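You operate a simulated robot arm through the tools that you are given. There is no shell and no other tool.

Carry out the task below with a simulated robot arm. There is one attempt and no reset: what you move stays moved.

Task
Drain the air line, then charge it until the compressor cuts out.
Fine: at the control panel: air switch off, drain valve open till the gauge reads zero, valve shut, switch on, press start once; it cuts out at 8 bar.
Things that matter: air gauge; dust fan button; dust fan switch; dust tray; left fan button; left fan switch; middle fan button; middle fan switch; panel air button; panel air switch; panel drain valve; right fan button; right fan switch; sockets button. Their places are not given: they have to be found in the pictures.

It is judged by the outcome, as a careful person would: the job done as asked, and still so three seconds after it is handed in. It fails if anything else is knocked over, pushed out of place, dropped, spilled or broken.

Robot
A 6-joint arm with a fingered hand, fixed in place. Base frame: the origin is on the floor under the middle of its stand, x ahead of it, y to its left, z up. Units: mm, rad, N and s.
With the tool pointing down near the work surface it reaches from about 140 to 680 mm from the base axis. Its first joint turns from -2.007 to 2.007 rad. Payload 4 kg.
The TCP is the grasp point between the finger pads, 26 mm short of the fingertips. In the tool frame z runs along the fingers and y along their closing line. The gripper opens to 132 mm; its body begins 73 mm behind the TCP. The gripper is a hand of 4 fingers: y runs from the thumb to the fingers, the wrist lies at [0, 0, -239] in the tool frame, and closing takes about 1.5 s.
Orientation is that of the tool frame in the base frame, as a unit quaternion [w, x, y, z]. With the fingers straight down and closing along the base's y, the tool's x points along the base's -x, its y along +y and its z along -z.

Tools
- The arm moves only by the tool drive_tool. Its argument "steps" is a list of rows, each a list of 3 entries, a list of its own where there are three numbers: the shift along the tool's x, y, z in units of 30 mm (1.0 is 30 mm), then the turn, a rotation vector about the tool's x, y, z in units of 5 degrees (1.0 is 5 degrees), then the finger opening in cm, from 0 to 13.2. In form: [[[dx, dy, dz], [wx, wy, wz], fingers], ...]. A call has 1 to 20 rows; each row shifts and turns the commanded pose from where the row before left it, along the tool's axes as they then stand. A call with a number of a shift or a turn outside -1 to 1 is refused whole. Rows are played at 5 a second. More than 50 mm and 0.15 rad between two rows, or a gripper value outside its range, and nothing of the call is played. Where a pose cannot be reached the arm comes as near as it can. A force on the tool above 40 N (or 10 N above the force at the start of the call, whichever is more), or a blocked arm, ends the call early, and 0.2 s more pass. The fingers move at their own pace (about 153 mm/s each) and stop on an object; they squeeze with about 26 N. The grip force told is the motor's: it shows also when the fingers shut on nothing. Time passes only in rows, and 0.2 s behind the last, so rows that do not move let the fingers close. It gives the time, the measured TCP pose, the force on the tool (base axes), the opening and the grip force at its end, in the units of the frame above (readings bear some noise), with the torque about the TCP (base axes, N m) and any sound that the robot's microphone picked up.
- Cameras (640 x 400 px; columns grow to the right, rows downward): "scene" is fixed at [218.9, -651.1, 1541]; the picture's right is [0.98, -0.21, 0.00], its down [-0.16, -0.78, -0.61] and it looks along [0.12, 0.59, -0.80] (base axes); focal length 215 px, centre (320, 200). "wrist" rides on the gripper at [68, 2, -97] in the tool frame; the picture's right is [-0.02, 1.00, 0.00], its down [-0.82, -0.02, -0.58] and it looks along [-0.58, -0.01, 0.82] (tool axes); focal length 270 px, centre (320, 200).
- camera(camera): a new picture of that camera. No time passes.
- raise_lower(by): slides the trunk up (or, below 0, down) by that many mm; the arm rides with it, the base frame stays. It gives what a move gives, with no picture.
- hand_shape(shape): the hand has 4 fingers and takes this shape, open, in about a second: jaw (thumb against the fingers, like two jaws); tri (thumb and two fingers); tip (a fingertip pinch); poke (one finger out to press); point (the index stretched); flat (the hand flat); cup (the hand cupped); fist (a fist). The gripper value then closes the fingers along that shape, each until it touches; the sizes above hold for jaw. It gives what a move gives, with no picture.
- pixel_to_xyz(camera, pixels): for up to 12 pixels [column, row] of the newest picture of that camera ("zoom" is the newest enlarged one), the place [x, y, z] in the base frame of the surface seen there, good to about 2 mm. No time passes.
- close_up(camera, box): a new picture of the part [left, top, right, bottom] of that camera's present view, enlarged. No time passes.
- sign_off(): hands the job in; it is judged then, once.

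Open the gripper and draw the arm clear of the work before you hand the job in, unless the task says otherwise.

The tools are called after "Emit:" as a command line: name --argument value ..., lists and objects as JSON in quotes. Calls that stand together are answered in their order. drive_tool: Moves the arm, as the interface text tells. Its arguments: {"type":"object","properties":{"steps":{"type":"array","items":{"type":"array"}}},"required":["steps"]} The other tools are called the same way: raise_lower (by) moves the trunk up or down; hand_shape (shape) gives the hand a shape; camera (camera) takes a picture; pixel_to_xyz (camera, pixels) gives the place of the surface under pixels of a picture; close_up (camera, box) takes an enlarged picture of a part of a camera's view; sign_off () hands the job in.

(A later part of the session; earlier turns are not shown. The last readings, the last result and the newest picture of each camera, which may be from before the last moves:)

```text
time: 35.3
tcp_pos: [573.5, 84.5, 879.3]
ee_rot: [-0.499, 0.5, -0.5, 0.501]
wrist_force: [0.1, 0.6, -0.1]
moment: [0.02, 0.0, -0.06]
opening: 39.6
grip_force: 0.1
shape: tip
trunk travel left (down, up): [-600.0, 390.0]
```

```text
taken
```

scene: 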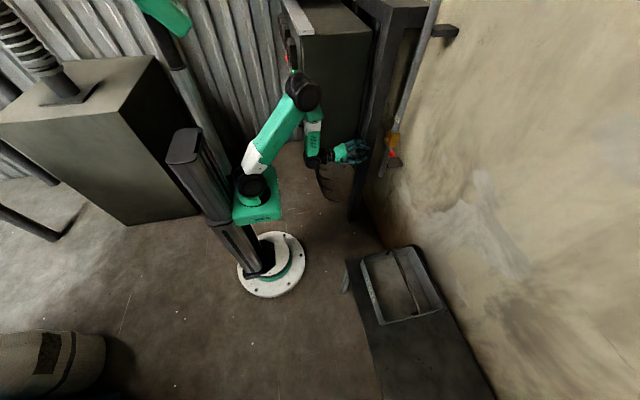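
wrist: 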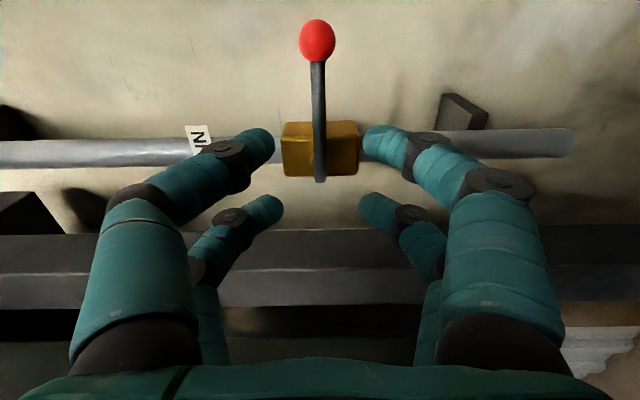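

The rod is seen centred at column ~318 between the finger pairs. I measure it again from this view to get its height and depth.

Emit:
pixel_to_xyz --camera "wrist" --pixels '[[318, 42], [317, 75], [318, 100], [319, 130], [320, 175], [305, 42], [331, 42], [312, 100], [324, 100], [290, 150], [350, 150], [380, 145]]'

```text
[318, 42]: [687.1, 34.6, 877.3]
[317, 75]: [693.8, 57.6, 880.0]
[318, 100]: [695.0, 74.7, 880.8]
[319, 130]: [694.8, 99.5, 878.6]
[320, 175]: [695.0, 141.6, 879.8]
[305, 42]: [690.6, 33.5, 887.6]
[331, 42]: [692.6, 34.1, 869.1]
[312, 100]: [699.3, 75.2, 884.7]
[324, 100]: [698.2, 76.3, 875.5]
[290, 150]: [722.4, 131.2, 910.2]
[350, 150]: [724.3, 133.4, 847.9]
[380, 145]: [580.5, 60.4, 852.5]
```

Rod axis: z≈880, x≈700, 10 mm thick; pivot (y≈139, z≈880). I advance to TCP (690,75,880), so the finger pairs straddle the rod between ball and pivot.

Emit:
drive_tool --steps '[[[0.317, -0.023, 0.5], [0, 0, 0], 4], [[0, 0, 0.9], [0, 0, 0], 4], [[0, 0, 0.9], [0, 0, 0], 4], [[0, 0, 0.9], [0, 0, 0], 4], [[0, 0, 0.68], [0, 0, 0], 4], [[0, 0, 0], [0, 0, 0], 4]]'

Emit:
camera --camera "wrist"

```text
time: 36.7
tcp_pos: [683.5, 102.1, 879.1]
ee_rot: [0.497, -0.498, 0.503, -0.502]
wrist_force: [0.3, 0.6, -0.7]
moment: [0.01, -0.03, -0.03]
opening: 39.7
grip_force: 0.1
shape: tip
out of reach, approached as far as the arm can: row 1, 2, 3, 4, 5
trunk travel left (down, up): [-600.0, 390.0]
```

```text
taken
```

wrist: 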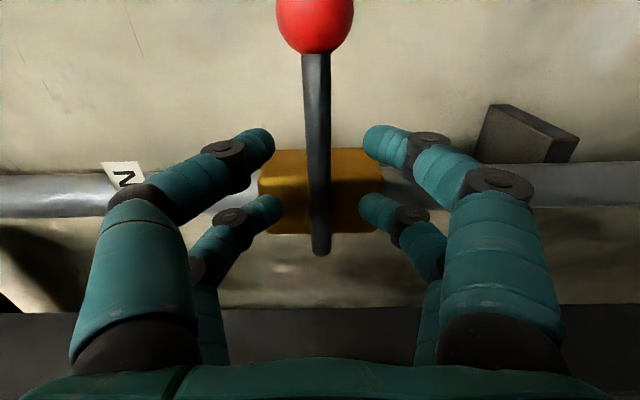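

The arm couldn't hold y=75 with the hand pointing straight ahead (it slid to y 102), apparently a joint limit tied to the hand's heading. I'll back off 60 mm, yaw the hand 15° right, and approach again.

Emit:
drive_tool --steps '[[[0, 0, -1], [0, 0, 0], 4], [[0, 0, -1], [0, 0, 0], 4], [[0, 0, 0], [0, 1, 0], 4], [[0, 0, 0], [0, 1, 0], 4], [[0, 0, 0], [0, 1, 0], 4], [[0.185, 0, 0], [0, 0, 0], 4], [[0, 0, 0], [0, 0, 0], 4]]'

Emit:
camera --camera "wrist"

```text
time: 38.3
tcp_pos: [622.5, 97.0, 880.1]
ee_rot: [0.43, -0.43, 0.562, -0.561]
wrist_force: [0.1, -0.1, 0.3]
moment: [-0.01, -0.01, 0.01]
opening: 39.8
grip_force: 0.0
shape: tip
trunk travel left (down, up): [-600.0, 390.0]
```

```text
taken
```

wrist: 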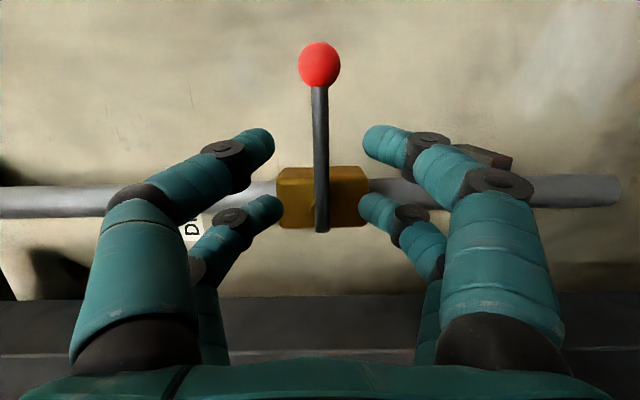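

No limit now. I advance 68 mm along the hand's axis to straddle the rod at about y 75.

Emit:
drive_tool --steps '[[[0, 0, 0.757], [0, 0, 0], 4], [[0, 0, 0.757], [0, 0, 0], 4], [[0, 0, 0.757], [0, 0, 0], 4], [[0, 0, 0], [0, 0, 0], 4]]'

Emit:
camera --camera "wrist"

```text
time: 39.3
tcp_pos: [687.9, 79.3, 880.1]
ee_rot: [-0.43, 0.431, -0.561, 0.561]
wrist_force: [1.1, 0.2, 0.0]
moment: [-0.01, -0.02, -0.01]
opening: 40.0
grip_force: 0.0
shape: tip
trunk travel left (down, up): [-600.0, 390.0]
```

```text
taken
```

wrist: 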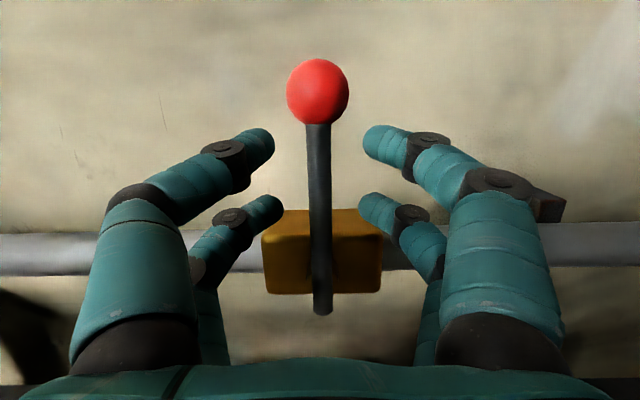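

The near pair sits just inside the ball (rows 128–160) and the far pair nearer the pivot. I narrow the fingers to 16 mm so they cage the 10 mm rod without squeezing.

Emit:
drive_tool --steps '[[[0, 0, 0], [0, 0, 0], 2.5], [[0, 0, 0], [0, 0, 0], 1.6], [[0, 0, 0], [0, 0, 0], 1.6], [[0, 0, 0], [0, 0, 0], 1.6]]'

Emit:
close_up --camera "wrist" --box '[200, 60, 440, 260]'

```text
time: 40.3
tcp_pos: [688.2, 78.2, 880.9]
ee_rot: [-0.43, 0.43, -0.561, 0.561]
wrist_force: [0.3, 0.1, 0.3]
moment: [-0.01, 0.01, 0.0]
opening: 16.3
grip_force: 0.1
shape: tip
trunk travel left (down, up): [-600.0, 390.0]
```

```text
2.00 times, centred on (320, 160) of wrist
```

zoom: 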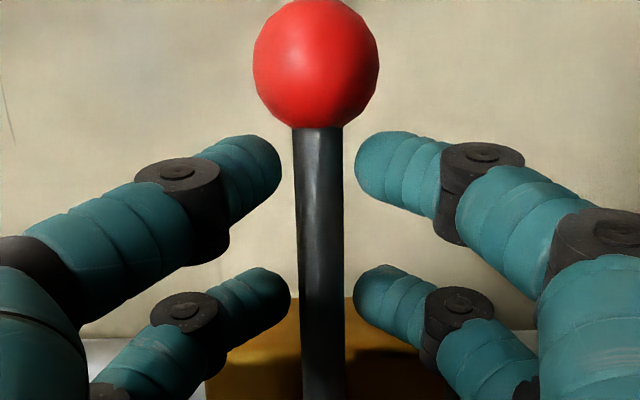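

The cage is set with ~3 mm slack each side. I test the opening direction by moving 9 mm down in small rows and watching the force.

Emit:
drive_tool --steps '[[[0, 0.1, 0], [0, 0, 0], 1.6], [[0, 0.1, 0], [0, 0, 0], 1.6], [[0, 0.1, 0], [0, 0, 0], 1.6], [[0, 0, 0], [0, 0, 0], 1.6]]'

Emit:
close_up --camera "wrist" --box '[200, 60, 440, 260]'

```text
time: 41.3
tcp_pos: [687.6, 79.1, 871.2]
ee_rot: [0.431, -0.43, 0.561, -0.561]
wrist_force: [0.1, 0.0, 0.7]
moment: [0.03, -0.01, 0.01]
opening: 16.3
grip_force: 0.2
shape: tip
trunk travel left (down, up): [-600.0, 390.0]
```

```text
2.00 times, centred on (320, 160) of wrist
```

zoom: 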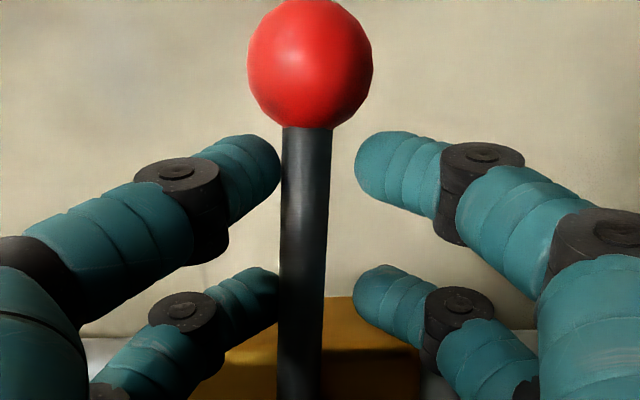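

The lever turned downward with almost no force, so it opens downward. I follow the arc about the pivot (radius ~60 mm, 5° per row) for the first 45°.

Emit:
drive_tool --steps '[[[-0.0073, 0.174, -0.002], [-0.259, 0, 0.966], 1.6], [[-0.0073, 0.174, -0.002], [-0.259, 0, 0.966], 1.6], [[-0.0073, 0.174, -0.002], [-0.259, 0, 0.966], 1.6], [[-0.0073, 0.174, -0.002], [-0.259, 0, 0.966], 1.6], [[-0.0073, 0.174, -0.002], [-0.259, 0, 0.966], 1.6], [[-0.0073, 0.174, -0.002], [-0.259, 0, 0.966], 1.6], [[-0.0073, 0.174, -0.002], [-0.259, 0, 0.966], 1.6], [[-0.0073, 0.174, -0.002], [-0.259, 0, 0.966], 1.6], [[-0.0073, 0.174, -0.002], [-0.259, 0, 0.966], 1.6], [[0, 0, 0], [0, 0, 0], 1.6]]'

Emit:
camera --camera "wrist"

Emit:
close_up --camera "scene" --box '[300, 80, 460, 200]'

```text
time: 43.5
tcp_pos: [687.3, 97.0, 828.1]
ee_rot: [0.563, -0.232, 0.733, -0.303]
wrist_force: [-0.7, 0.7, 0.8]
moment: [-0.02, -0.02, 0.0]
opening: 16.1
grip_force: 0.0
shape: tip
trunk travel left (down, up): [-600.0, 390.0]
```

```text
taken
```

wrist: 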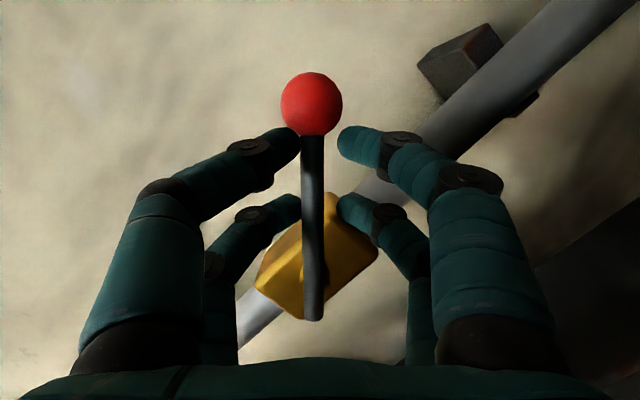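

```text
3.33 times, centred on (380, 140) of scene
```

zoom: 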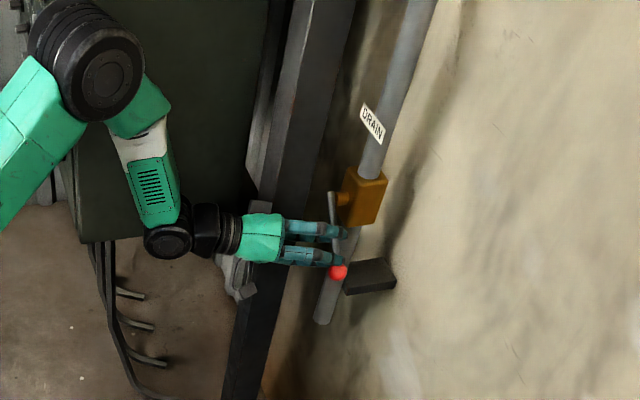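

The lever follows at about 45°, with negligible force. I continue the remaining 45° plus a small extra to reach the open stop.

Emit:
drive_tool --steps '[[[-0.0073, 0.174, -0.002], [-0.259, 0, 0.966], 1.6], [[-0.0073, 0.174, -0.002], [-0.259, 0, 0.966], 1.6], [[-0.0073, 0.174, -0.002], [-0.259, 0, 0.966], 1.6], [[-0.0073, 0.174, -0.002], [-0.259, 0, 0.966], 1.6], [[-0.0073, 0.174, -0.002], [-0.259, 0, 0.966], 1.6], [[-0.0073, 0.174, -0.002], [-0.259, 0, 0.966], 1.6], [[-0.0073, 0.174, -0.002], [-0.259, 0, 0.966], 1.6], [[-0.0073, 0.174, -0.002], [-0.259, 0, 0.966], 1.6], [[0, 0, 0], [0, 0, 0], 1.6]]'

Emit:
camera --camera "wrist"

Emit:
close_up --camera "scene" --box '[300, 80, 460, 200]'

```text
time: 45.5
tcp_pos: [686.0, 133.5, 812.4]
ee_rot: [0.609, -0.026, 0.792, -0.034]
wrist_force: [0.1, -0.1, 3.9]
moment: [-0.05, -0.07, 0.0]
opening: 16.5
grip_force: 0.0
shape: tip
trunk travel left (down, up): [-600.0, 390.0]
```

```text
taken
```

wrist: 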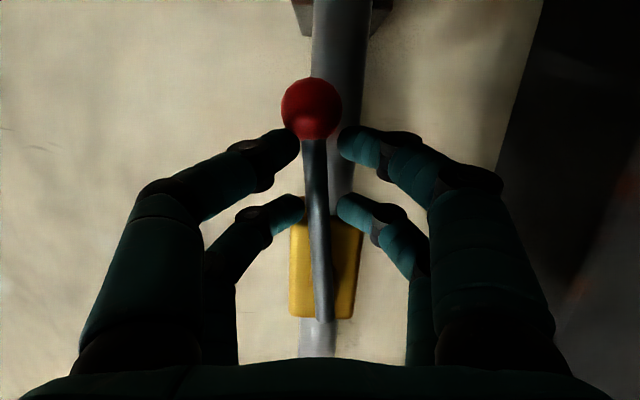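

```text
3.33 times, centred on (380, 140) of scene
```

zoom: 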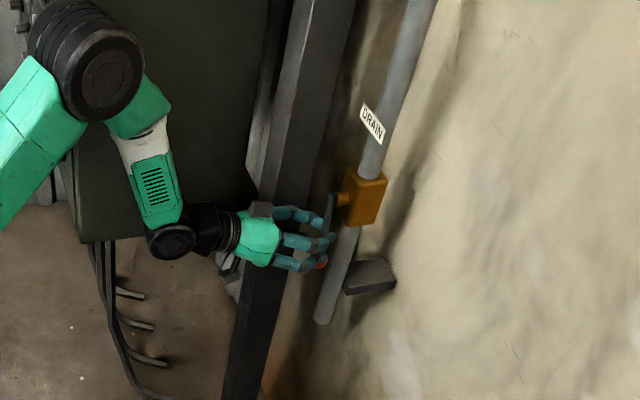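

The lever is around 84°; the cage drifted outward slightly (ball touching, 3.9 N). I shift 6 mm back toward the pivot and push the last few degrees.

Emit:
drive_tool --steps '[[[-0.2, 0, 0], [0, 0, 0], 1.6], [[0, 0.12, 0], [-0.13, 0, 0.48], 1.6], [[0, 0.1, 0], [-0.13, 0, 0.48], 1.6], [[0, 0.06, 0], [0, 0, 0], 1.6], [[0, 0, 0], [0, 0, 0], 1.6]]'

Emit:
camera --camera "wrist"

```text
time: 46.7
tcp_pos: [688.0, 143.1, 817.0]
ee_rot: [0.609, -0.001, 0.794, 0.001]
wrist_force: [-1.1, -1.1, -1.7]
moment: [-0.01, 0.02, -0.02]
opening: 16.3
grip_force: 0.0
shape: tip
trunk travel left (down, up): [-600.0, 390.0]
```

```text
taken
```

wrist: 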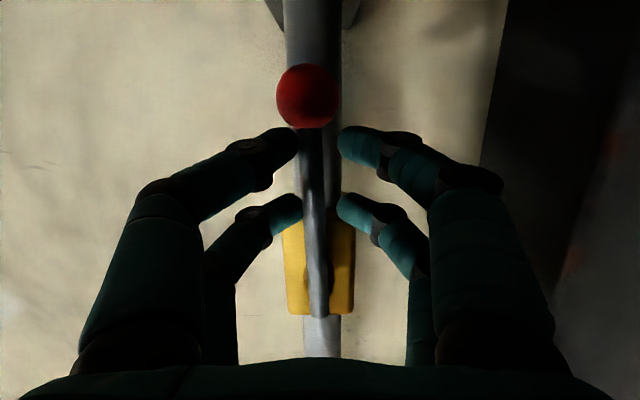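

The lever now appears in line with the pipe. I measure the ball and rod to confirm its angle.

Emit:
pixel_to_xyz --camera "wrist" --pixels '[[308, 95], [311, 150], [315, 200], [318, 260], [320, 300], [312, 40], [322, 340]]'

Emit:
close_up --camera "scene" --box '[340, 100, 440, 180]'

```text
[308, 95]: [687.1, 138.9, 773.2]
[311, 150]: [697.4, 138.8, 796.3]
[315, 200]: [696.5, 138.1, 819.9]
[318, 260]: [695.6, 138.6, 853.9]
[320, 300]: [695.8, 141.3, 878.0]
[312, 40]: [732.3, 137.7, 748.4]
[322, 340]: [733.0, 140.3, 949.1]
```

```text
5.00 times, centred on (390, 140) of scene
```

zoom: 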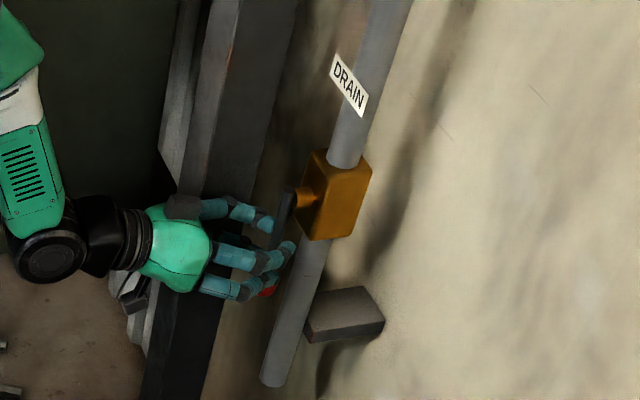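

The ball is at (699,139,773) directly below the pivot: the valve is fully open. I open the fingers, back straight off the lever and level the hand.

Emit:
drive_tool --steps '[[[0, -0.1, 0], [0, 0, 0], 4], [[0, 0, 0], [0, 0, 0], 4], [[0, 0, -0.6], [0, 0, 0], 4], [[0, 0, -1], [0, 0, 0], 4], [[0, 0, -1], [0, 0, 0], 4], [[0, 0, -0.8], [0, 0, 0], 4], [[0, 0, 0], [0, -1, 0], 4], [[0, 0, 0], [0, -1, 0], 4], [[0, 0, 0], [0, -1, 0], 4], [[0, 0, 0], [0, 0, 0], 4]]'

Emit:
camera --camera "wrist"

```text
time: 48.9
tcp_pos: [590.2, 138.5, 841.9]
ee_rot: [0.708, -0.001, 0.706, 0.0]
wrist_force: [-0.2, 0.2, 0.3]
moment: [-0.03, -0.02, -0.03]
opening: 39.8
grip_force: 0.1
shape: tip
trunk travel left (down, up): [-600.0, 390.0]
```

```text
taken
```

wrist: 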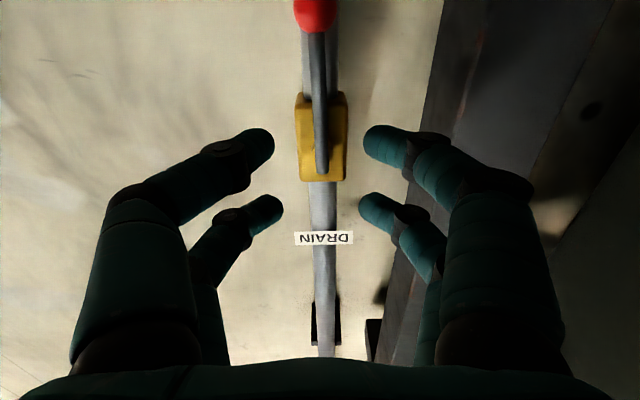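

The lever stays open. Now I retrace the route back: yaw right while withdrawing, then back toward the front of the cabinet.

Emit:
drive_tool --steps '[[[-0.11, -0.197, -0.593], [1, 0, 0], 4], [[-0.11, -0.247, -0.573], [1, 0, 0], 4], [[-0.11, -0.297, -0.55], [1, 0, 0], 4], [[-0.11, -0.343, -0.523], [1, 0, 0], 4], [[-0.11, -0.387, -0.49], [1, 0, 0], 4], [[-0.11, -0.43, -0.453], [1, 0, 0], 4], [[-0.11, -0.467, -0.417], [1, 0, 0], 4], [[-0.11, -0.5, -0.373], [1, 0, 0], 4], [[-0.11, -0.533, -0.327], [1, 0, 0], 4], [[0, -0.283, -0.924], [0, 0, 0], 4], [[0, -0.283, -0.924], [0, 0, 0], 4], [[0, -0.283, -0.924], [0, 0, 0], 4], [[0, -0.283, -0.924], [0, 0, 0], 4], [[0, -0.283, -0.924], [0, 0, 0], 4], [[0, 0, 0], [0, 0, 0], 4]]'

Emit:
camera --camera "scene"

```text
time: 52.1
tcp_pos: [300.5, 153.5, 873.7]
ee_rot: [0.654, 0.271, 0.652, -0.271]
wrist_force: [-0.3, -0.8, -1.3]
moment: [-0.01, 0.02, 0.03]
opening: 39.7
grip_force: 0.1
shape: tip
trunk travel left (down, up): [-600.0, 390.0]
```

```text
taken
```

scene: 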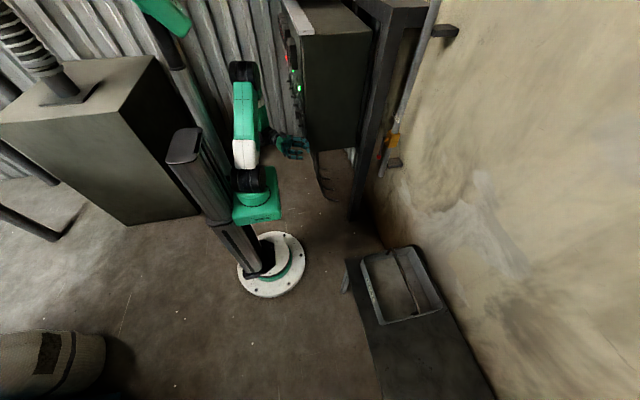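

Back at (300,153). Now I swing the hand straight again while moving left in front of the panel to view the gauge.

Emit:
drive_tool --steps '[[[0, 0.37, -0.76], [-1, 0, 0], 4], [[0, 0.433, -0.727], [-1, 0, 0], 4], [[0, 0.497, -0.687], [-1, 0, 0], 4], [[0, 0.553, -0.64], [-1, 0, 0], 4], [[0, 0.607, -0.59], [-1, 0, 0], 4], [[0, 0.657, -0.533], [-1, 0, 0], 4], [[0, 0.85, -0.433], [-1, 0, 0], 4], [[0, 0.883, -0.36], [-1, 0, 0], 4], [[0, 0.913, -0.28], [-1, 0, 0], 4], [[0, 0.95, -0.2], [0, 0, 0], 4], [[0, 0.95, -0.2], [0, 0, 0], 4], [[0, 0.95, -0.2], [0, 0, 0], 4], [[0, 0.95, -0.2], [0, 0, 0], 4], [[0, 0, 0], [0, 0, 0], 4]]'

Emit:
camera --camera "wrist"

Emit:
close_up --camera "wrist" --box '[270, 260, 390, 360]'

```text
time: 55.1
tcp_pos: [210.9, 495.5, 873.3]
ee_rot: [0.708, -0.001, 0.707, -0.001]
wrist_force: [0.2, -0.3, -0.1]
moment: [-0.01, 0.03, 0.04]
opening: 39.8
grip_force: 0.1
shape: tip
trunk travel left (down, up): [-600.0, 390.0]
```

```text
taken
```

wrist: 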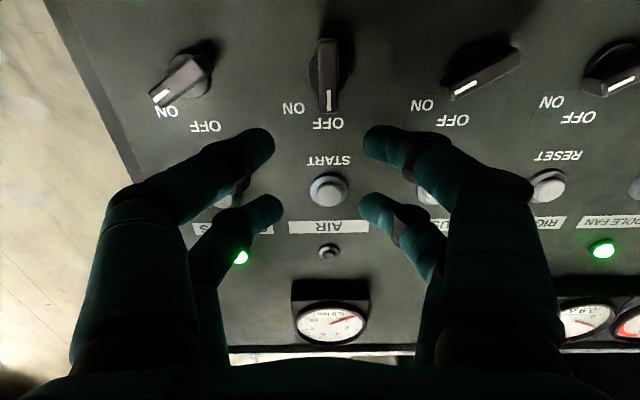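

```text
4.00 times, centred on (330, 310) of wrist
```

zoom: 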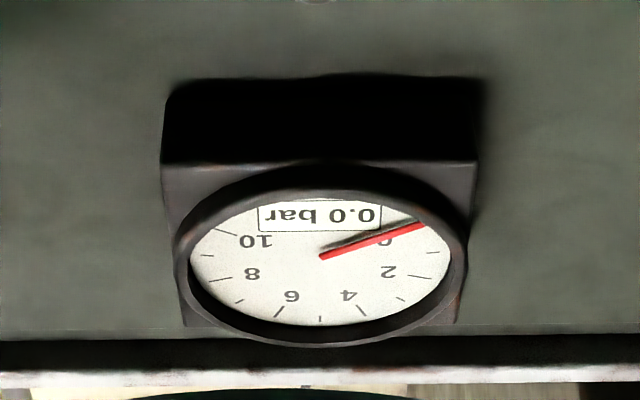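

The gauge reads 0.0 bar. Now I go back along the same route to shut the drain valve.

Emit:
drive_tool --steps '[[[0, -0.95, 0.2], [0, 0, 0], 4], [[0, -0.95, 0.2], [0, 0, 0], 4], [[0, -0.95, 0.2], [0, 0, 0], 4], [[0, -0.95, 0.2], [0, 0, 0], 4], [[0, -0.933, 0.2], [1, 0, 0], 4], [[0, -0.913, 0.28], [1, 0, 0], 4], [[0, -0.883, 0.36], [1, 0, 0], 4], [[0, -0.7, 0.473], [1, 0, 0], 4], [[0, -0.657, 0.533], [1, 0, 0], 4], [[0, -0.607, 0.59], [1, 0, 0], 4], [[0, -0.553, 0.64], [1, 0, 0], 4], [[0, -0.497, 0.687], [1, 0, 0], 4], [[0, -0.433, 0.727], [1, 0, 0], 4], [[0, 0.283, 0.924], [0, 0, 0], 4], [[0, 0.283, 0.924], [0, 0, 0], 4], [[0, 0.283, 0.924], [0, 0, 0], 4], [[0, 0.283, 0.924], [0, 0, 0], 4], [[0, 0.283, 0.924], [0, 0, 0], 4], [[0, 0, 0], [0, 0, 0], 4]]'

Emit:
camera --camera "scene"

```text
time: 59.1
tcp_pos: [429.2, 86.1, 872.7]
ee_rot: [0.653, 0.272, 0.653, -0.271]
wrist_force: [0.2, -0.6, -0.3]
moment: [-0.02, 0.01, -0.01]
opening: 39.7
grip_force: 0.2
shape: tip
trunk travel left (down, up): [-600.0, 390.0]
```

```text
taken
```

scene: 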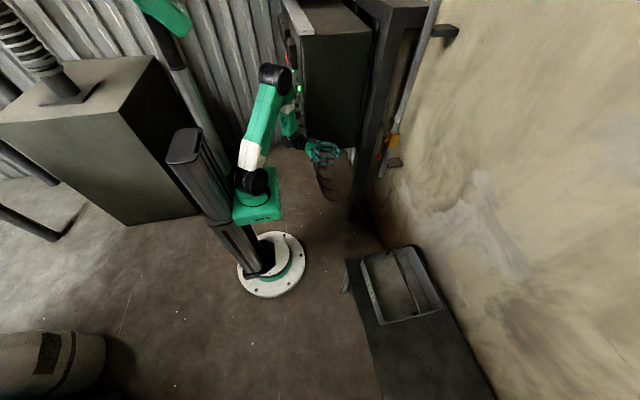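

The route is clear and on plan, TCP (429,86,873). Next I turn straight while advancing to about (590,138,842), then pitch down 15° as when I left the lever.

Emit:
drive_tool --steps '[[[0.11, 0.56, 0.28], [-1, 0, 0], 4], [[0.11, 0.533, 0.327], [-1, 0, 0], 4], [[0.11, 0.5, 0.373], [-1, 0, 0], 4], [[0.11, 0.467, 0.417], [-1, 0, 0], 4], [[0.11, 0.43, 0.453], [-1, 0, 0], 4], [[0.11, 0.387, 0.49], [-1, 0, 0], 4], [[0.11, 0.343, 0.523], [-1, 0, 0], 4], [[0.11, 0.297, 0.55], [-1, 0, 0], 4], [[0.11, 0.247, 0.573], [-1, 0, 0], 4], [[0, 0, 0], [0, 1, 0], 4], [[0, 0, 0], [0, 1, 0], 4], [[0, 0, 0], [0, 1, 0], 4], [[0, 0, 0], [0, 0, 0], 4]]'

Emit:
camera --camera "wrist"

```text
time: 61.9
tcp_pos: [591.3, 139.0, 843.5]
ee_rot: [0.609, 0.0, 0.794, -0.001]
wrist_force: [-0.8, 0.4, 0.3]
moment: [0.0, -0.04, 0.02]
opening: 39.6
grip_force: 0.0
shape: tip
trunk travel left (down, up): [-600.0, 390.0]
```

```text
taken
```

wrist: 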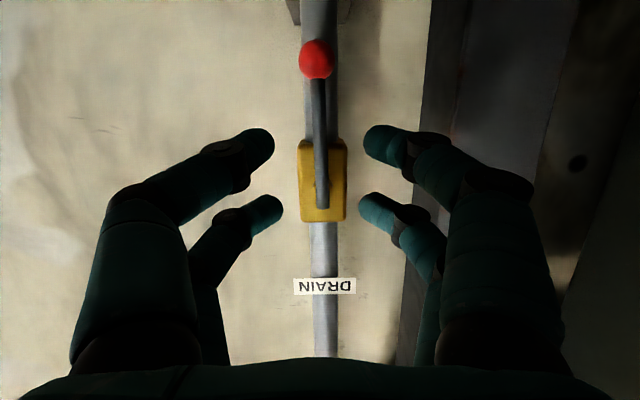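

Rod centred again (column ~320). I advance 100 mm along the hand's axis to straddle the lowered lever, then narrow the fingers to the 16 mm cage.

Emit:
drive_tool --steps '[[[-0.08, 0, 0.83], [0, 0, 0], 4], [[0, 0, 0.83], [0, 0, 0], 4], [[0, 0, 0.83], [0, 0, 0], 4], [[0, 0, 0.83], [0, 0, 0], 4], [[0, 0, 0], [0, 0, 0], 4]]'

Emit:
camera --camera "wrist"

```text
time: 63.1
tcp_pos: [687.4, 140.3, 819.1]
ee_rot: [0.609, 0.0, 0.793, 0.0]
wrist_force: [0.0, -0.2, 0.0]
moment: [-0.02, 0.01, 0.0]
opening: 39.7
grip_force: 0.0
shape: tip
trunk travel left (down, up): [-600.0, 390.0]
```

```text
taken
```

wrist: 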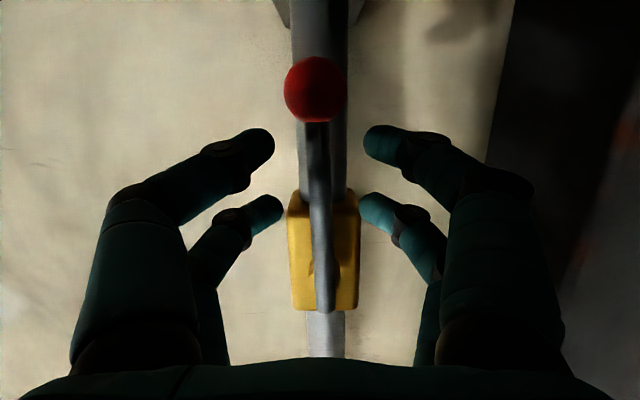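

Straddled with even clearance. I narrow the cage and turn the lever back up, first 45°.

Emit:
drive_tool --steps '[[[0, 0, 0], [0, 0, 0], 2.5], [[0, 0, 0], [0, 0, 0], 1.6], [[0, 0, 0], [0, 0, 0], 1.6], [[-0.0073, -0.177, -0.002], [0.259, 0, -0.966], 1.6], [[-0.0073, -0.177, -0.002], [0.259, 0, -0.966], 1.6], [[-0.0073, -0.177, -0.002], [0.259, 0, -0.966], 1.6], [[-0.0073, -0.177, -0.002], [0.259, 0, -0.966], 1.6], [[-0.0073, -0.177, -0.002], [0.259, 0, -0.966], 1.6], [[-0.0073, -0.177, -0.002], [0.259, 0, -0.966], 1.6], [[-0.0073, -0.177, -0.002], [0.259, 0, -0.966], 1.6], [[-0.0073, -0.177, -0.002], [0.259, 0, -0.966], 1.6], [[-0.0073, -0.177, -0.002], [0.259, 0, -0.966], 1.6], [[0, 0, 0], [0, 0, 0], 1.6]]'

Emit:
camera --camera "wrist"

```text
time: 65.9
tcp_pos: [685.7, 96.6, 836.7]
ee_rot: [0.562, -0.234, 0.733, -0.304]
wrist_force: [-0.3, 1.2, 0.3]
moment: [0.03, 0.0, 0.03]
opening: 16.3
grip_force: 0.2
shape: tip
trunk travel left (down, up): [-600.0, 390.0]
```

```text
taken
```

wrist: 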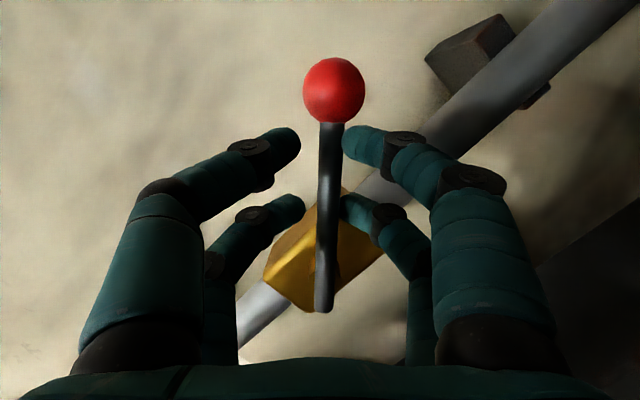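

The lever follows, resting on the right-hand fingers, at about 45°. I continue the remaining 45°.

Emit:
drive_tool --steps '[[[-0.0073, -0.177, -0.002], [0.259, 0, -0.966], 1.6], [[-0.0073, -0.177, -0.002], [0.259, 0, -0.966], 1.6], [[-0.0073, -0.177, -0.002], [0.259, 0, -0.966], 1.6], [[-0.0073, -0.177, -0.002], [0.259, 0, -0.966], 1.6], [[-0.0073, -0.177, -0.002], [0.259, 0, -0.966], 1.6], [[-0.0073, -0.177, -0.002], [0.259, 0, -0.966], 1.6], [[-0.0073, -0.177, -0.002], [0.259, 0, -0.966], 1.6], [[-0.0073, -0.177, -0.002], [0.259, 0, -0.966], 1.6], [[-0.0073, -0.177, -0.002], [0.259, 0, -0.966], 1.6], [[0, 0, 0], [0, 0, 0], 1.6]]'

Emit:
camera --camera "wrist"

Emit:
pixel_to_xyz --camera "wrist" --pixels '[[333, 90], [330, 150], [326, 250], [325, 290]]'

```text
time: 68.1
tcp_pos: [686.4, 77.6, 879.9]
ee_rot: [-0.43, 0.431, -0.561, 0.561]
wrist_force: [-0.7, 0.8, -1.0]
moment: [0.03, 0.04, 0.03]
opening: 16.5
grip_force: 0.0
shape: tip
trunk travel left (down, up): [-600.0, 390.0]
```

```text
taken
```

wrist: 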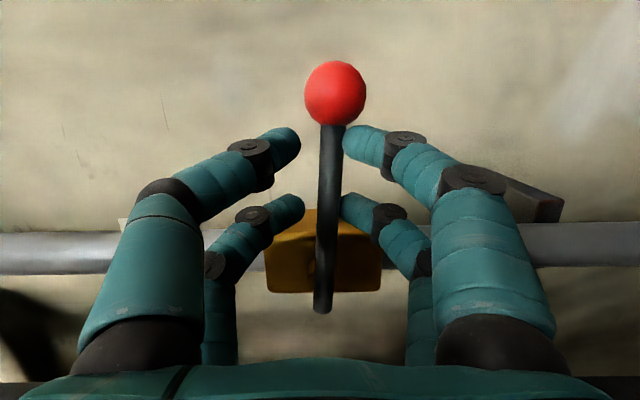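

```text
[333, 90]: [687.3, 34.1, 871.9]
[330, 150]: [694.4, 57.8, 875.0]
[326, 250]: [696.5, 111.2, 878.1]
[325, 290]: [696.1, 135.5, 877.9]
```

The lever is about 4° short of shut (ball z 872 vs. 878 at the start). I raise the cage a few more millimetres until it meets the stop.

Emit:
drive_tool --steps '[[[0, -0.08, 0], [0, 0, 0], 1.6], [[0, -0.08, 0], [0, 0, 0], 1.6], [[0, -0.05, 0], [0, 0, 0], 1.6], [[0, 0, 0], [0, 0, 0], 1.6]]'

Emit:
camera --camera "wrist"

Emit:
pixel_to_xyz --camera "wrist" --pixels '[[336, 90], [334, 140], [333, 155], [331, 250], [328, 290]]'

```text
time: 69.1
tcp_pos: [686.2, 78.3, 887.4]
ee_rot: [-0.431, 0.43, -0.561, 0.561]
wrist_force: [-1.1, -0.7, -3.8]
moment: [0.02, 0.11, -0.06]
opening: 16.9
grip_force: 0.1
shape: tip
trunk travel left (down, up): [-600.0, 390.0]
```

```text
taken
```

wrist: 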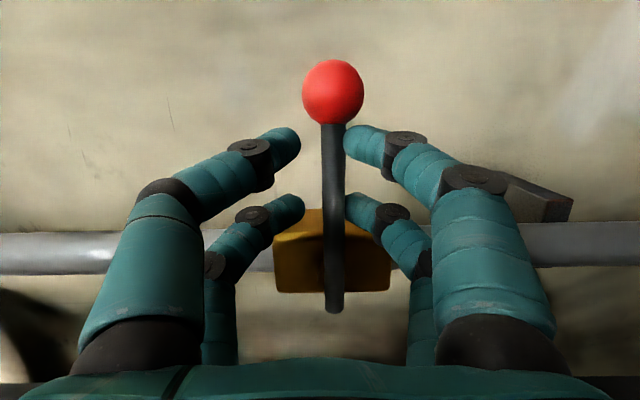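

```text
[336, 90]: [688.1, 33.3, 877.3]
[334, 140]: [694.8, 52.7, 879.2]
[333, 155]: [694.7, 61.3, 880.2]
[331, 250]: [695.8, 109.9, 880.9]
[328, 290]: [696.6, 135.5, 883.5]
```

Ball z is back at 877.3, the rod is level, and there's a 3.8 N reaction from the stop: the valve is shut. I give a tiny firming push, re-centre the cage, open and back away.

Emit:
drive_tool --steps '[[[0, -0.05, 0], [0, 0, 0], 1.6], [[0, 0, 0], [0, 0, 0], 1.6], [[0, 0.25, 0], [0, 0, 0], 1.6], [[0, 0, 0], [0, 0, 0], 4], [[0, 0, 0], [0, 0, 0], 4], [[0, 0, 0], [0, 0, 0], 4], [[0, 0, -0.6], [0, 0, 0], 4], [[0, 0, -1], [0, 0, 0], 4], [[0, 0, -1], [0, 0, 0], 4], [[0, 0, 0], [0, 0, 0], 4]]'

Emit:
camera --camera "wrist"

Emit:
close_up --camera "scene" --box '[340, 100, 440, 180]'

```text
time: 71.3
tcp_pos: [610.3, 98.1, 881.5]
ee_rot: [0.431, -0.43, 0.561, -0.561]
wrist_force: [0.8, -0.1, -0.4]
moment: [-0.03, 0.01, 0.01]
opening: 39.6
grip_force: 0.0
shape: tip
trunk travel left (down, up): [-600.0, 390.0]
```

```text
taken
```

wrist: 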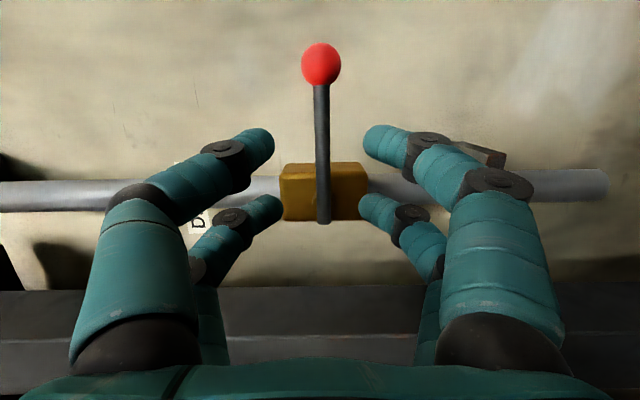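

```text
5.00 times, centred on (390, 140) of scene
```

zoom: 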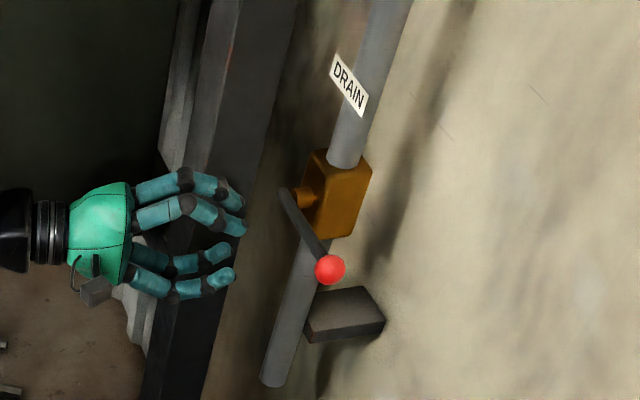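

The lever stands perpendicular to the pipe in the wrist view. I measure it to verify that it stayed shut after release.

Emit:
pixel_to_xyz --camera "wrist" --pixels '[[321, 63], [321, 100], [322, 140], [322, 170], [323, 210], [300, 190], [350, 190]]'

```text
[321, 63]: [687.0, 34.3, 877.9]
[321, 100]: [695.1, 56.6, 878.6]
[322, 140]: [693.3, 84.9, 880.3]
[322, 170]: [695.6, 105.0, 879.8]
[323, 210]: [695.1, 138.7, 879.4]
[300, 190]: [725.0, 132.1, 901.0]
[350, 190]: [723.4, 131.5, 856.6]
```

The valve is shut (rod level at z≈880, ball 878). I roll the hand back to upright while withdrawing.

Emit:
drive_tool --steps '[[[0, 0, -0.167], [0, 0, 1], 4], [[0, 0, -0.167], [0, 0, 1], 4], [[0, 0, -0.167], [0, 0, 1], 4], [[0, 0, -0.167], [0, 0, 1], 4], [[0, 0, -0.167], [0, 0, 1], 4], [[0, 0, -0.167], [0, 0, 1], 4], [[0, 0, -0.167], [0, 0, 1], 4], [[0, 0, -0.167], [0, 0, 1], 4], [[0, 0, -0.167], [0, 0, 1], 4], [[0, 0, -0.167], [0, 0, 1], 4], [[0, 0, -0.167], [0, 0, 1], 4], [[0, 0, -0.167], [0, 0, 1], 4], [[0, 0, -0.167], [0, 0, 1], 4], [[0, 0, -0.167], [0, 0, 1], 4], [[0, 0, -0.167], [0, 0, 1], 4], [[0, 0, -0.167], [0, 0, 1], 4], [[0, 0, -0.167], [0, 0, 1], 4], [[0, 0, -0.167], [0, 0, 1], 4], [[0, 0, 0], [0, 0, 0], 4]]'

```text
time: 75.3
tcp_pos: [523.8, 122.0, 881.4]
ee_rot: [0.701, 0.092, 0.701, -0.092]
wrist_force: [-1.0, 0.1, -0.7]
moment: [0.05, 0.02, -0.03]
opening: 39.8
grip_force: 0.1
shape: tip
trunk travel left (down, up): [-600.0, 390.0]
```

Upright at (524,122), yawed 15°. I continue the withdrawal with more right yaw and go back round the cabinet corner.

Emit:
drive_tool --steps '[[[0, -0.327, -0.447], [1, 0, 0], 4], [[0, -0.363, -0.417], [1, 0, 0], 4], [[0, -0.4, -0.383], [1, 0, 0], 4], [[0, -0.43, -0.347], [1, 0, 0], 4], [[0, -0.46, -0.31], [1, 0, 0], 4], [[0, -0.487, -0.267], [1, 0, 0], 4], [[0, -0.283, -0.924], [0, 0, 0], 4], [[0, -0.283, -0.924], [0, 0, 0], 4], [[0, -0.283, -0.924], [0, 0, 0], 4], [[0, -0.283, -0.924], [0, 0, 0], 4], [[0, -0.283, -0.924], [0, 0, 0], 4], [[0, 0, 0], [0, 0, 0], 4]]'

```text
time: 77.9
tcp_pos: [302.4, 152.3, 881.3]
ee_rot: [0.653, 0.27, 0.653, -0.271]
wrist_force: [0.0, 0.7, 0.3]
moment: [-0.01, 0.01, 0.01]
opening: 39.8
grip_force: 0.0
shape: tip
trunk travel left (down, up): [-600.0, 390.0]
```

At (302,152) as planned. Now I swing left in front of the panel and straighten, ending in front of the AIR column, then check the gauge and switch.

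Emit:
drive_tool --steps '[[[0, 0.37, -0.76], [-1, 0, 0], 4], [[0, 0.433, -0.727], [-1, 0, 0], 4], [[0, 0.497, -0.687], [-1, 0, 0], 4], [[0, 0.553, -0.64], [-1, 0, 0], 4], [[0, 0.607, -0.59], [-1, 0, 0], 4], [[0, 0.657, -0.533], [-1, 0, 0], 4], [[0, 0.85, -0.433], [-1, 0, 0], 4], [[0, 0.883, -0.36], [-1, 0, 0], 4], [[0, 0.913, -0.28], [-1, 0, 0], 4], [[0, 0.95, -0.2], [0, 0, 0], 4], [[0, 0.95, -0.2], [0, 0, 0], 4], [[0, 0.95, -0.2], [0, 0, 0], 4], [[0, 0.95, -0.2], [0, 0, 0], 4], [[0, 0.2, 0], [0, 0, 0], 4], [[0, 0, 0], [0, 0, 0], 4]]'

Emit:
camera --camera "wrist"

Emit:
close_up --camera "wrist" --box '[270, 260, 390, 360]'

```text
time: 81.1
tcp_pos: [209.9, 502.2, 881.2]
ee_rot: [0.707, 0.0, 0.707, 0.001]
wrist_force: [0.9, 0.2, 0.2]
moment: [0.0, 0.01, 0.03]
opening: 39.6
grip_force: 0.1
shape: tip
trunk travel left (down, up): [-600.0, 390.0]
```

```text
taken
```

wrist: 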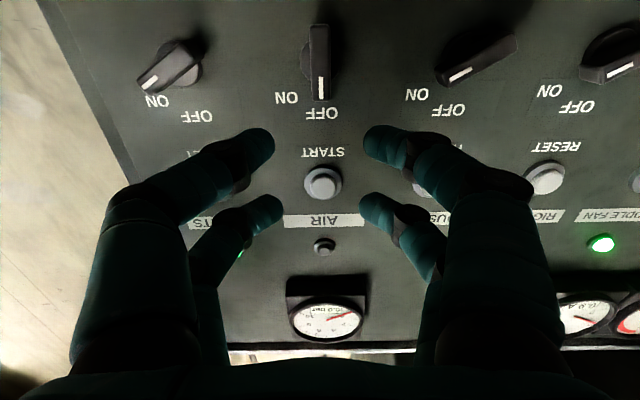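

```text
4.00 times, centred on (330, 310) of wrist
```

zoom: 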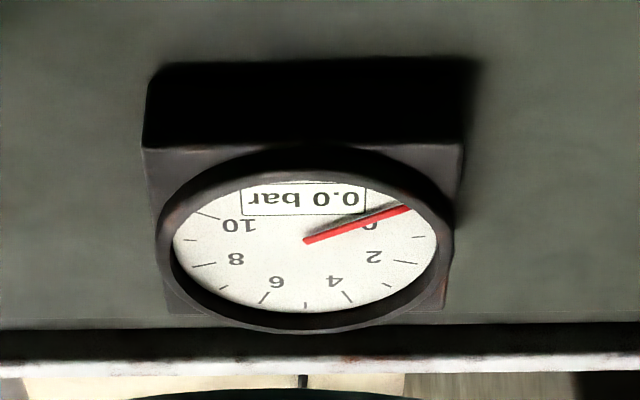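

Gauge holds 0.0 and the AIR pointer is up (OFF). I lower to z 845 and advance to the knob with fingers straddling the vertical bar.

Emit:
drive_tool --steps '[[[0.6, 0, 0], [0, 0, 0], 4], [[0.6, 0.01, 0], [0, 0, 0], 4], [[0, 0, 0.9], [0, 0, 0], 4], [[0, 0, 0.9], [0, 0, 0], 4], [[0, 0, 0.5], [0, 0, 0], 4], [[0, 0, 0], [0, 0, 0], 4]]'

Emit:
close_up --camera "wrist" --box '[200, 60, 440, 240]'

```text
time: 82.5
tcp_pos: [278.9, 502.0, 845.2]
ee_rot: [0.707, -0.001, 0.707, 0.0]
wrist_force: [-0.6, 0.8, -0.8]
moment: [-0.01, 0.0, -0.02]
opening: 39.8
grip_force: 0.1
shape: tip
trunk travel left (down, up): [-600.0, 390.0]
```

```text
2.22 times, centred on (320, 150) of wrist
```

zoom: 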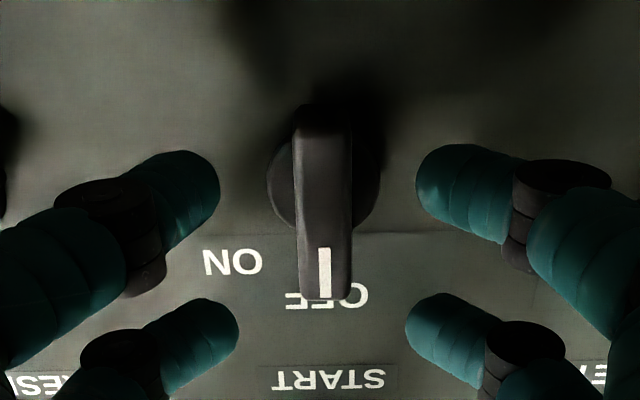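

The bar is centred between the fingers (zoom column 322). I advance the last 29 mm and grip.

Emit:
drive_tool --steps '[[[0, 0.01, 0.5], [0, 0, 0], 4], [[0, 0, 0.47], [0, 0, 0], 4], [[0, 0, 0], [0, 0, 0], 2], [[0, 0, 0], [0, 0, 0], 0.5], [[0, 0, 0], [0, 0, 0], 0.5], [[0, 0, 0], [0, 0, 0], 0.5], [[0, 0, 0], [0, 0, 0], 0.5]]'

Emit:
close_up --camera "wrist" --box '[200, 60, 440, 240]'

```text
time: 84.1
tcp_pos: [308.6, 502.3, 846.0]
ee_rot: [0.707, -0.001, 0.707, 0.001]
wrist_force: [4.3, 1.1, 1.1]
moment: [-0.01, 0.02, 0.06]
opening: 7.0
grip_force: 25.9
shape: tip
trunk travel left (down, up): [-600.0, 390.0]
```

```text
2.22 times, centred on (320, 150) of wrist
```

zoom: 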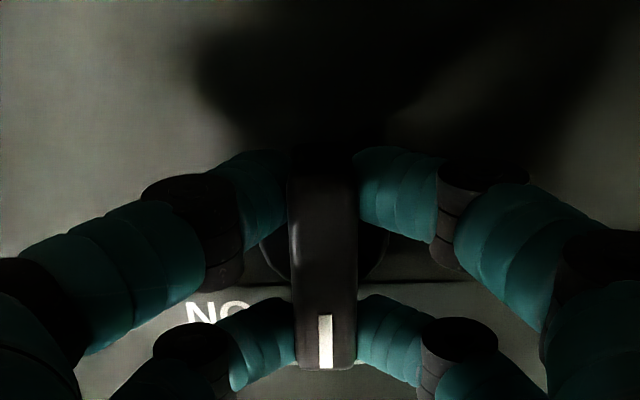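

Gripped (opening 7 mm, 26 N). I turn +60° to bring the pointer back to ON.

Emit:
drive_tool --steps '[[[0, 0, 0], [0, 0, 1], 0.5], [[0, 0, 0], [0, 0, 1], 0.5], [[0, 0, 0], [0, 0, 1], 0.5], [[0, 0, 0], [0, 0, 1], 0.5], [[0, 0, 0], [0, 0, 1], 0.5], [[0, 0, 0], [0, 0, 1], 0.5], [[0, 0, 0], [0, 0, 1], 0.5], [[0, 0, 0], [0, 0, 1], 0.5], [[0, 0, 0], [0, 0, 1], 0.5], [[0, 0, 0], [0, 0, 1], 0.5], [[0, 0, 0], [0, 0, 1], 0.5], [[0, 0, 0], [0, 0, 1], 0.5], [[0, 0, 0], [0, 0, 0], 0.5]]'

Emit:
camera --camera "wrist"

```text
time: 86.9
tcp_pos: [307.4, 500.6, 844.8]
ee_rot: [0.612, 0.354, 0.613, 0.353]
wrist_force: [-1.5, 0.1, -3.3]
moment: [-0.02, 0.07, 0.0]
opening: 7.4
grip_force: 26.0
shape: tip
trunk travel left (down, up): [-600.0, 390.0]
```

```text
taken
```

wrist: 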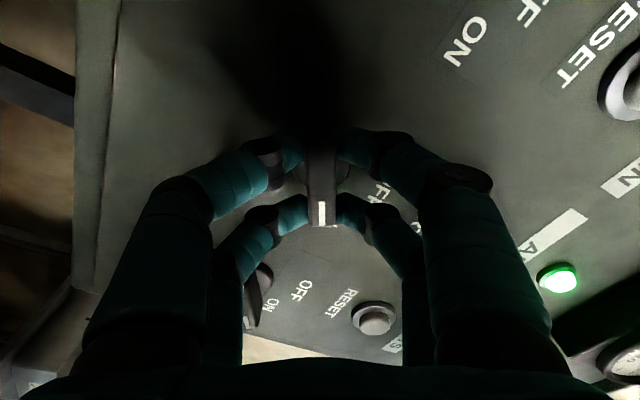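

The pointer is at ON and a green lamp is lit at (558,277). I release, back off and roll the hand upright again to check.

Emit:
drive_tool --steps '[[[0, 0, 0], [0, 0, 0], 4], [[0, 0, 0], [0, 0, 0], 4], [[0, 0, 0], [0, 0, 0], 4], [[0, 0, -0.5], [0, 0, 0], 4], [[0, 0, -1], [0, 0, 0], 4], [[0, 0, -1], [0, 0, 0], 4], [[0, 0, -0.8], [0, 0, -1], 4], [[0, 0, 0], [0, 0, -1], 4], [[0, 0, 0], [0, 0, -1], 4], [[0, 0, 0], [0, 0, -1], 4], [[0, 0, 0], [0, 0, -1], 4], [[0, 0, 0], [0, 0, -1], 4], [[0, 0, 0], [0, 0, -1], 4], [[0, 0, 0], [0, 0, -1], 4], [[0, 0, 0], [0, 0, -1], 4], [[0, 0, 0], [0, 0, -1], 4], [[0, 0, 0], [0, 0, -1], 4], [[0, 0, 0], [0, 0, -1], 4], [[0, 0, 0], [0, 0, 0], 4]]'

Emit:
camera --camera "wrist"

```text
time: 90.9
tcp_pos: [209.5, 502.4, 844.9]
ee_rot: [0.707, -0.001, 0.707, 0.0]
wrist_force: [-0.2, 0.7, -0.7]
moment: [-0.01, 0.02, -0.01]
opening: 39.8
grip_force: 0.1
shape: tip
trunk travel left (down, up): [-600.0, 390.0]
```

```text
taken
```

wrist: 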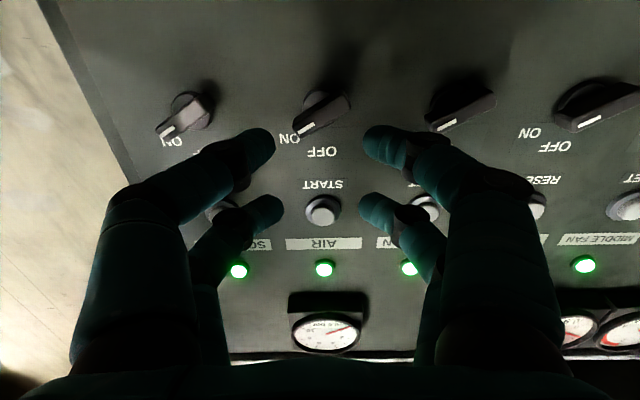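

AIR lamp (325,268) is green and the pointer is at ON; the gauge is still at zero. Next I close the fingertips together and raise the hand so that the upper fingertip pair faces the START button (y 502, z≈954).

Emit:
drive_tool --steps '[[[-0.8, 0, 0], [0, 0, 0], 0], [[-0.8, 0, 0], [0, 0, 0], 0], [[-0.8, 0, 0], [0, 0, 0], 0], [[-0.63, 0, 0.5], [0, 0, 0], 0], [[0, 0, 0.5], [0, 0, 0], 0], [[0, 0, 0], [0, 0, 0], 0], [[0, 0, 0], [0, 0, 0], 0]]'

Emit:
camera --camera "wrist"

Emit:
close_up --camera "wrist" --box '[240, 80, 400, 240]'

```text
time: 92.5
tcp_pos: [240.8, 502.0, 935.5]
ee_rot: [0.707, -0.001, 0.707, 0.0]
wrist_force: [0.8, 0.4, -0.5]
moment: [-0.04, 0.02, -0.01]
opening: 0.0
grip_force: 25.6
shape: tip
trunk travel left (down, up): [-600.0, 390.0]
```

```text
taken
```

wrist: 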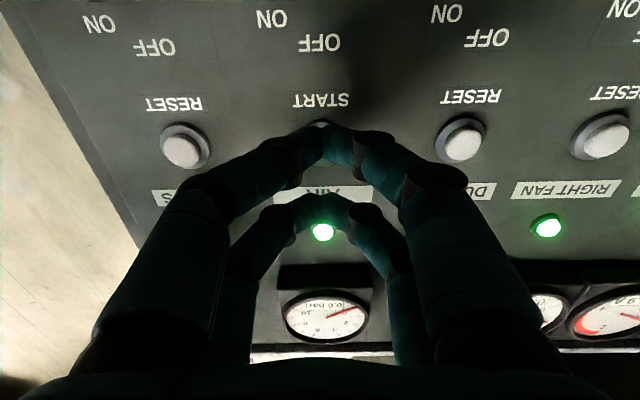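

```text
2.50 times, centred on (320, 160) of wrist
```

zoom: 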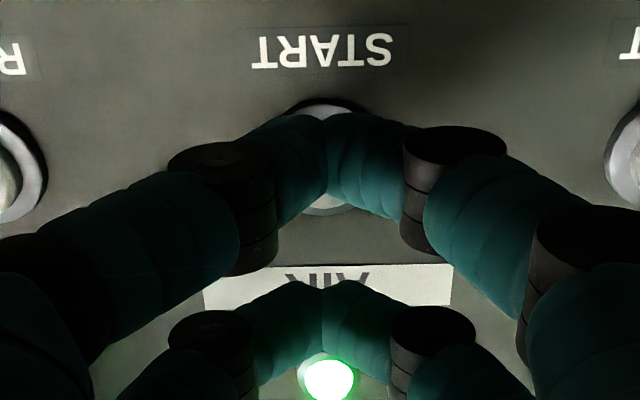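

The closed tips are visible; I measure the tip faces of both pairs and the button to align the upper pair.

Emit:
pixel_to_xyz --camera "zoom" --pixels '[[315, 125], [335, 125], [325, 150], [325, 175], [318, 290], [330, 290], [322, 310], [300, 300], [322, 205], [325, 105]]'

```text
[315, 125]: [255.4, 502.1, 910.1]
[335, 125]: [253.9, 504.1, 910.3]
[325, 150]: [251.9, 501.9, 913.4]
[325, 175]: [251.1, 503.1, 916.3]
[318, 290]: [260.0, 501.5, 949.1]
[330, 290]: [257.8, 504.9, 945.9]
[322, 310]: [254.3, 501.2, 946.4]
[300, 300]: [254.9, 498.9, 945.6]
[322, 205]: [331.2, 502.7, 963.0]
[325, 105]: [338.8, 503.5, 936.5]
```

The upper pair is at z≈954 with tip ends about 21 mm past the TCP, lined up with START (front x≈330). I advance to about 7 mm short of the button.

Emit:
drive_tool --steps '[[[0, 0, 0.9], [0, 0, 0], 0], [[0, 0, 0.9], [0, 0, 0], 0], [[0, 0, 0.2], [0, 0, 0], 0], [[0, 0, 0], [0, 0, 0], 0]]'

Emit:
close_up --camera "wrist" --box '[240, 120, 400, 260]'

Emit:
close_up --camera "scene" --box '[260, 50, 330, 110]'

```text
time: 93.5
tcp_pos: [300.5, 502.6, 935.3]
ee_rot: [0.707, -0.001, 0.707, 0.001]
wrist_force: [-0.2, -0.4, 0.1]
moment: [0.01, -0.01, 0.01]
opening: 0.2
grip_force: 26.1
shape: tip
trunk travel left (down, up): [-600.0, 390.0]
```

```text
2.86 times, centred on (320, 190) of wrist
```

zoom: 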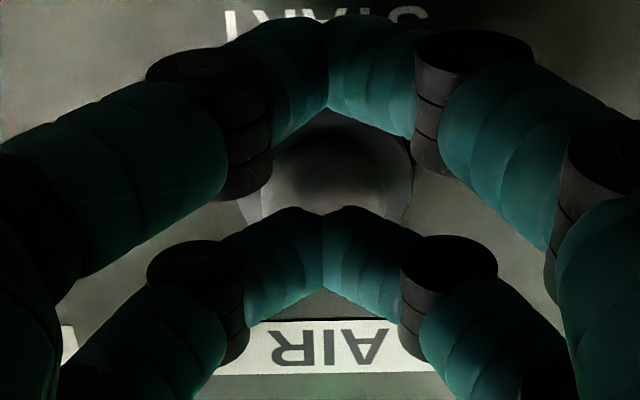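

```text
6.67 times, centred on (295, 80) of scene
```

zoom: 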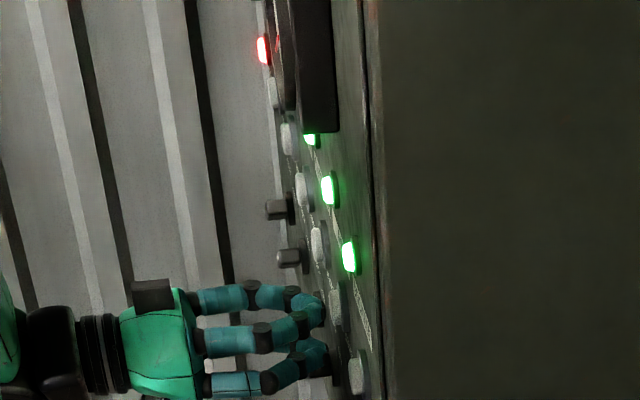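

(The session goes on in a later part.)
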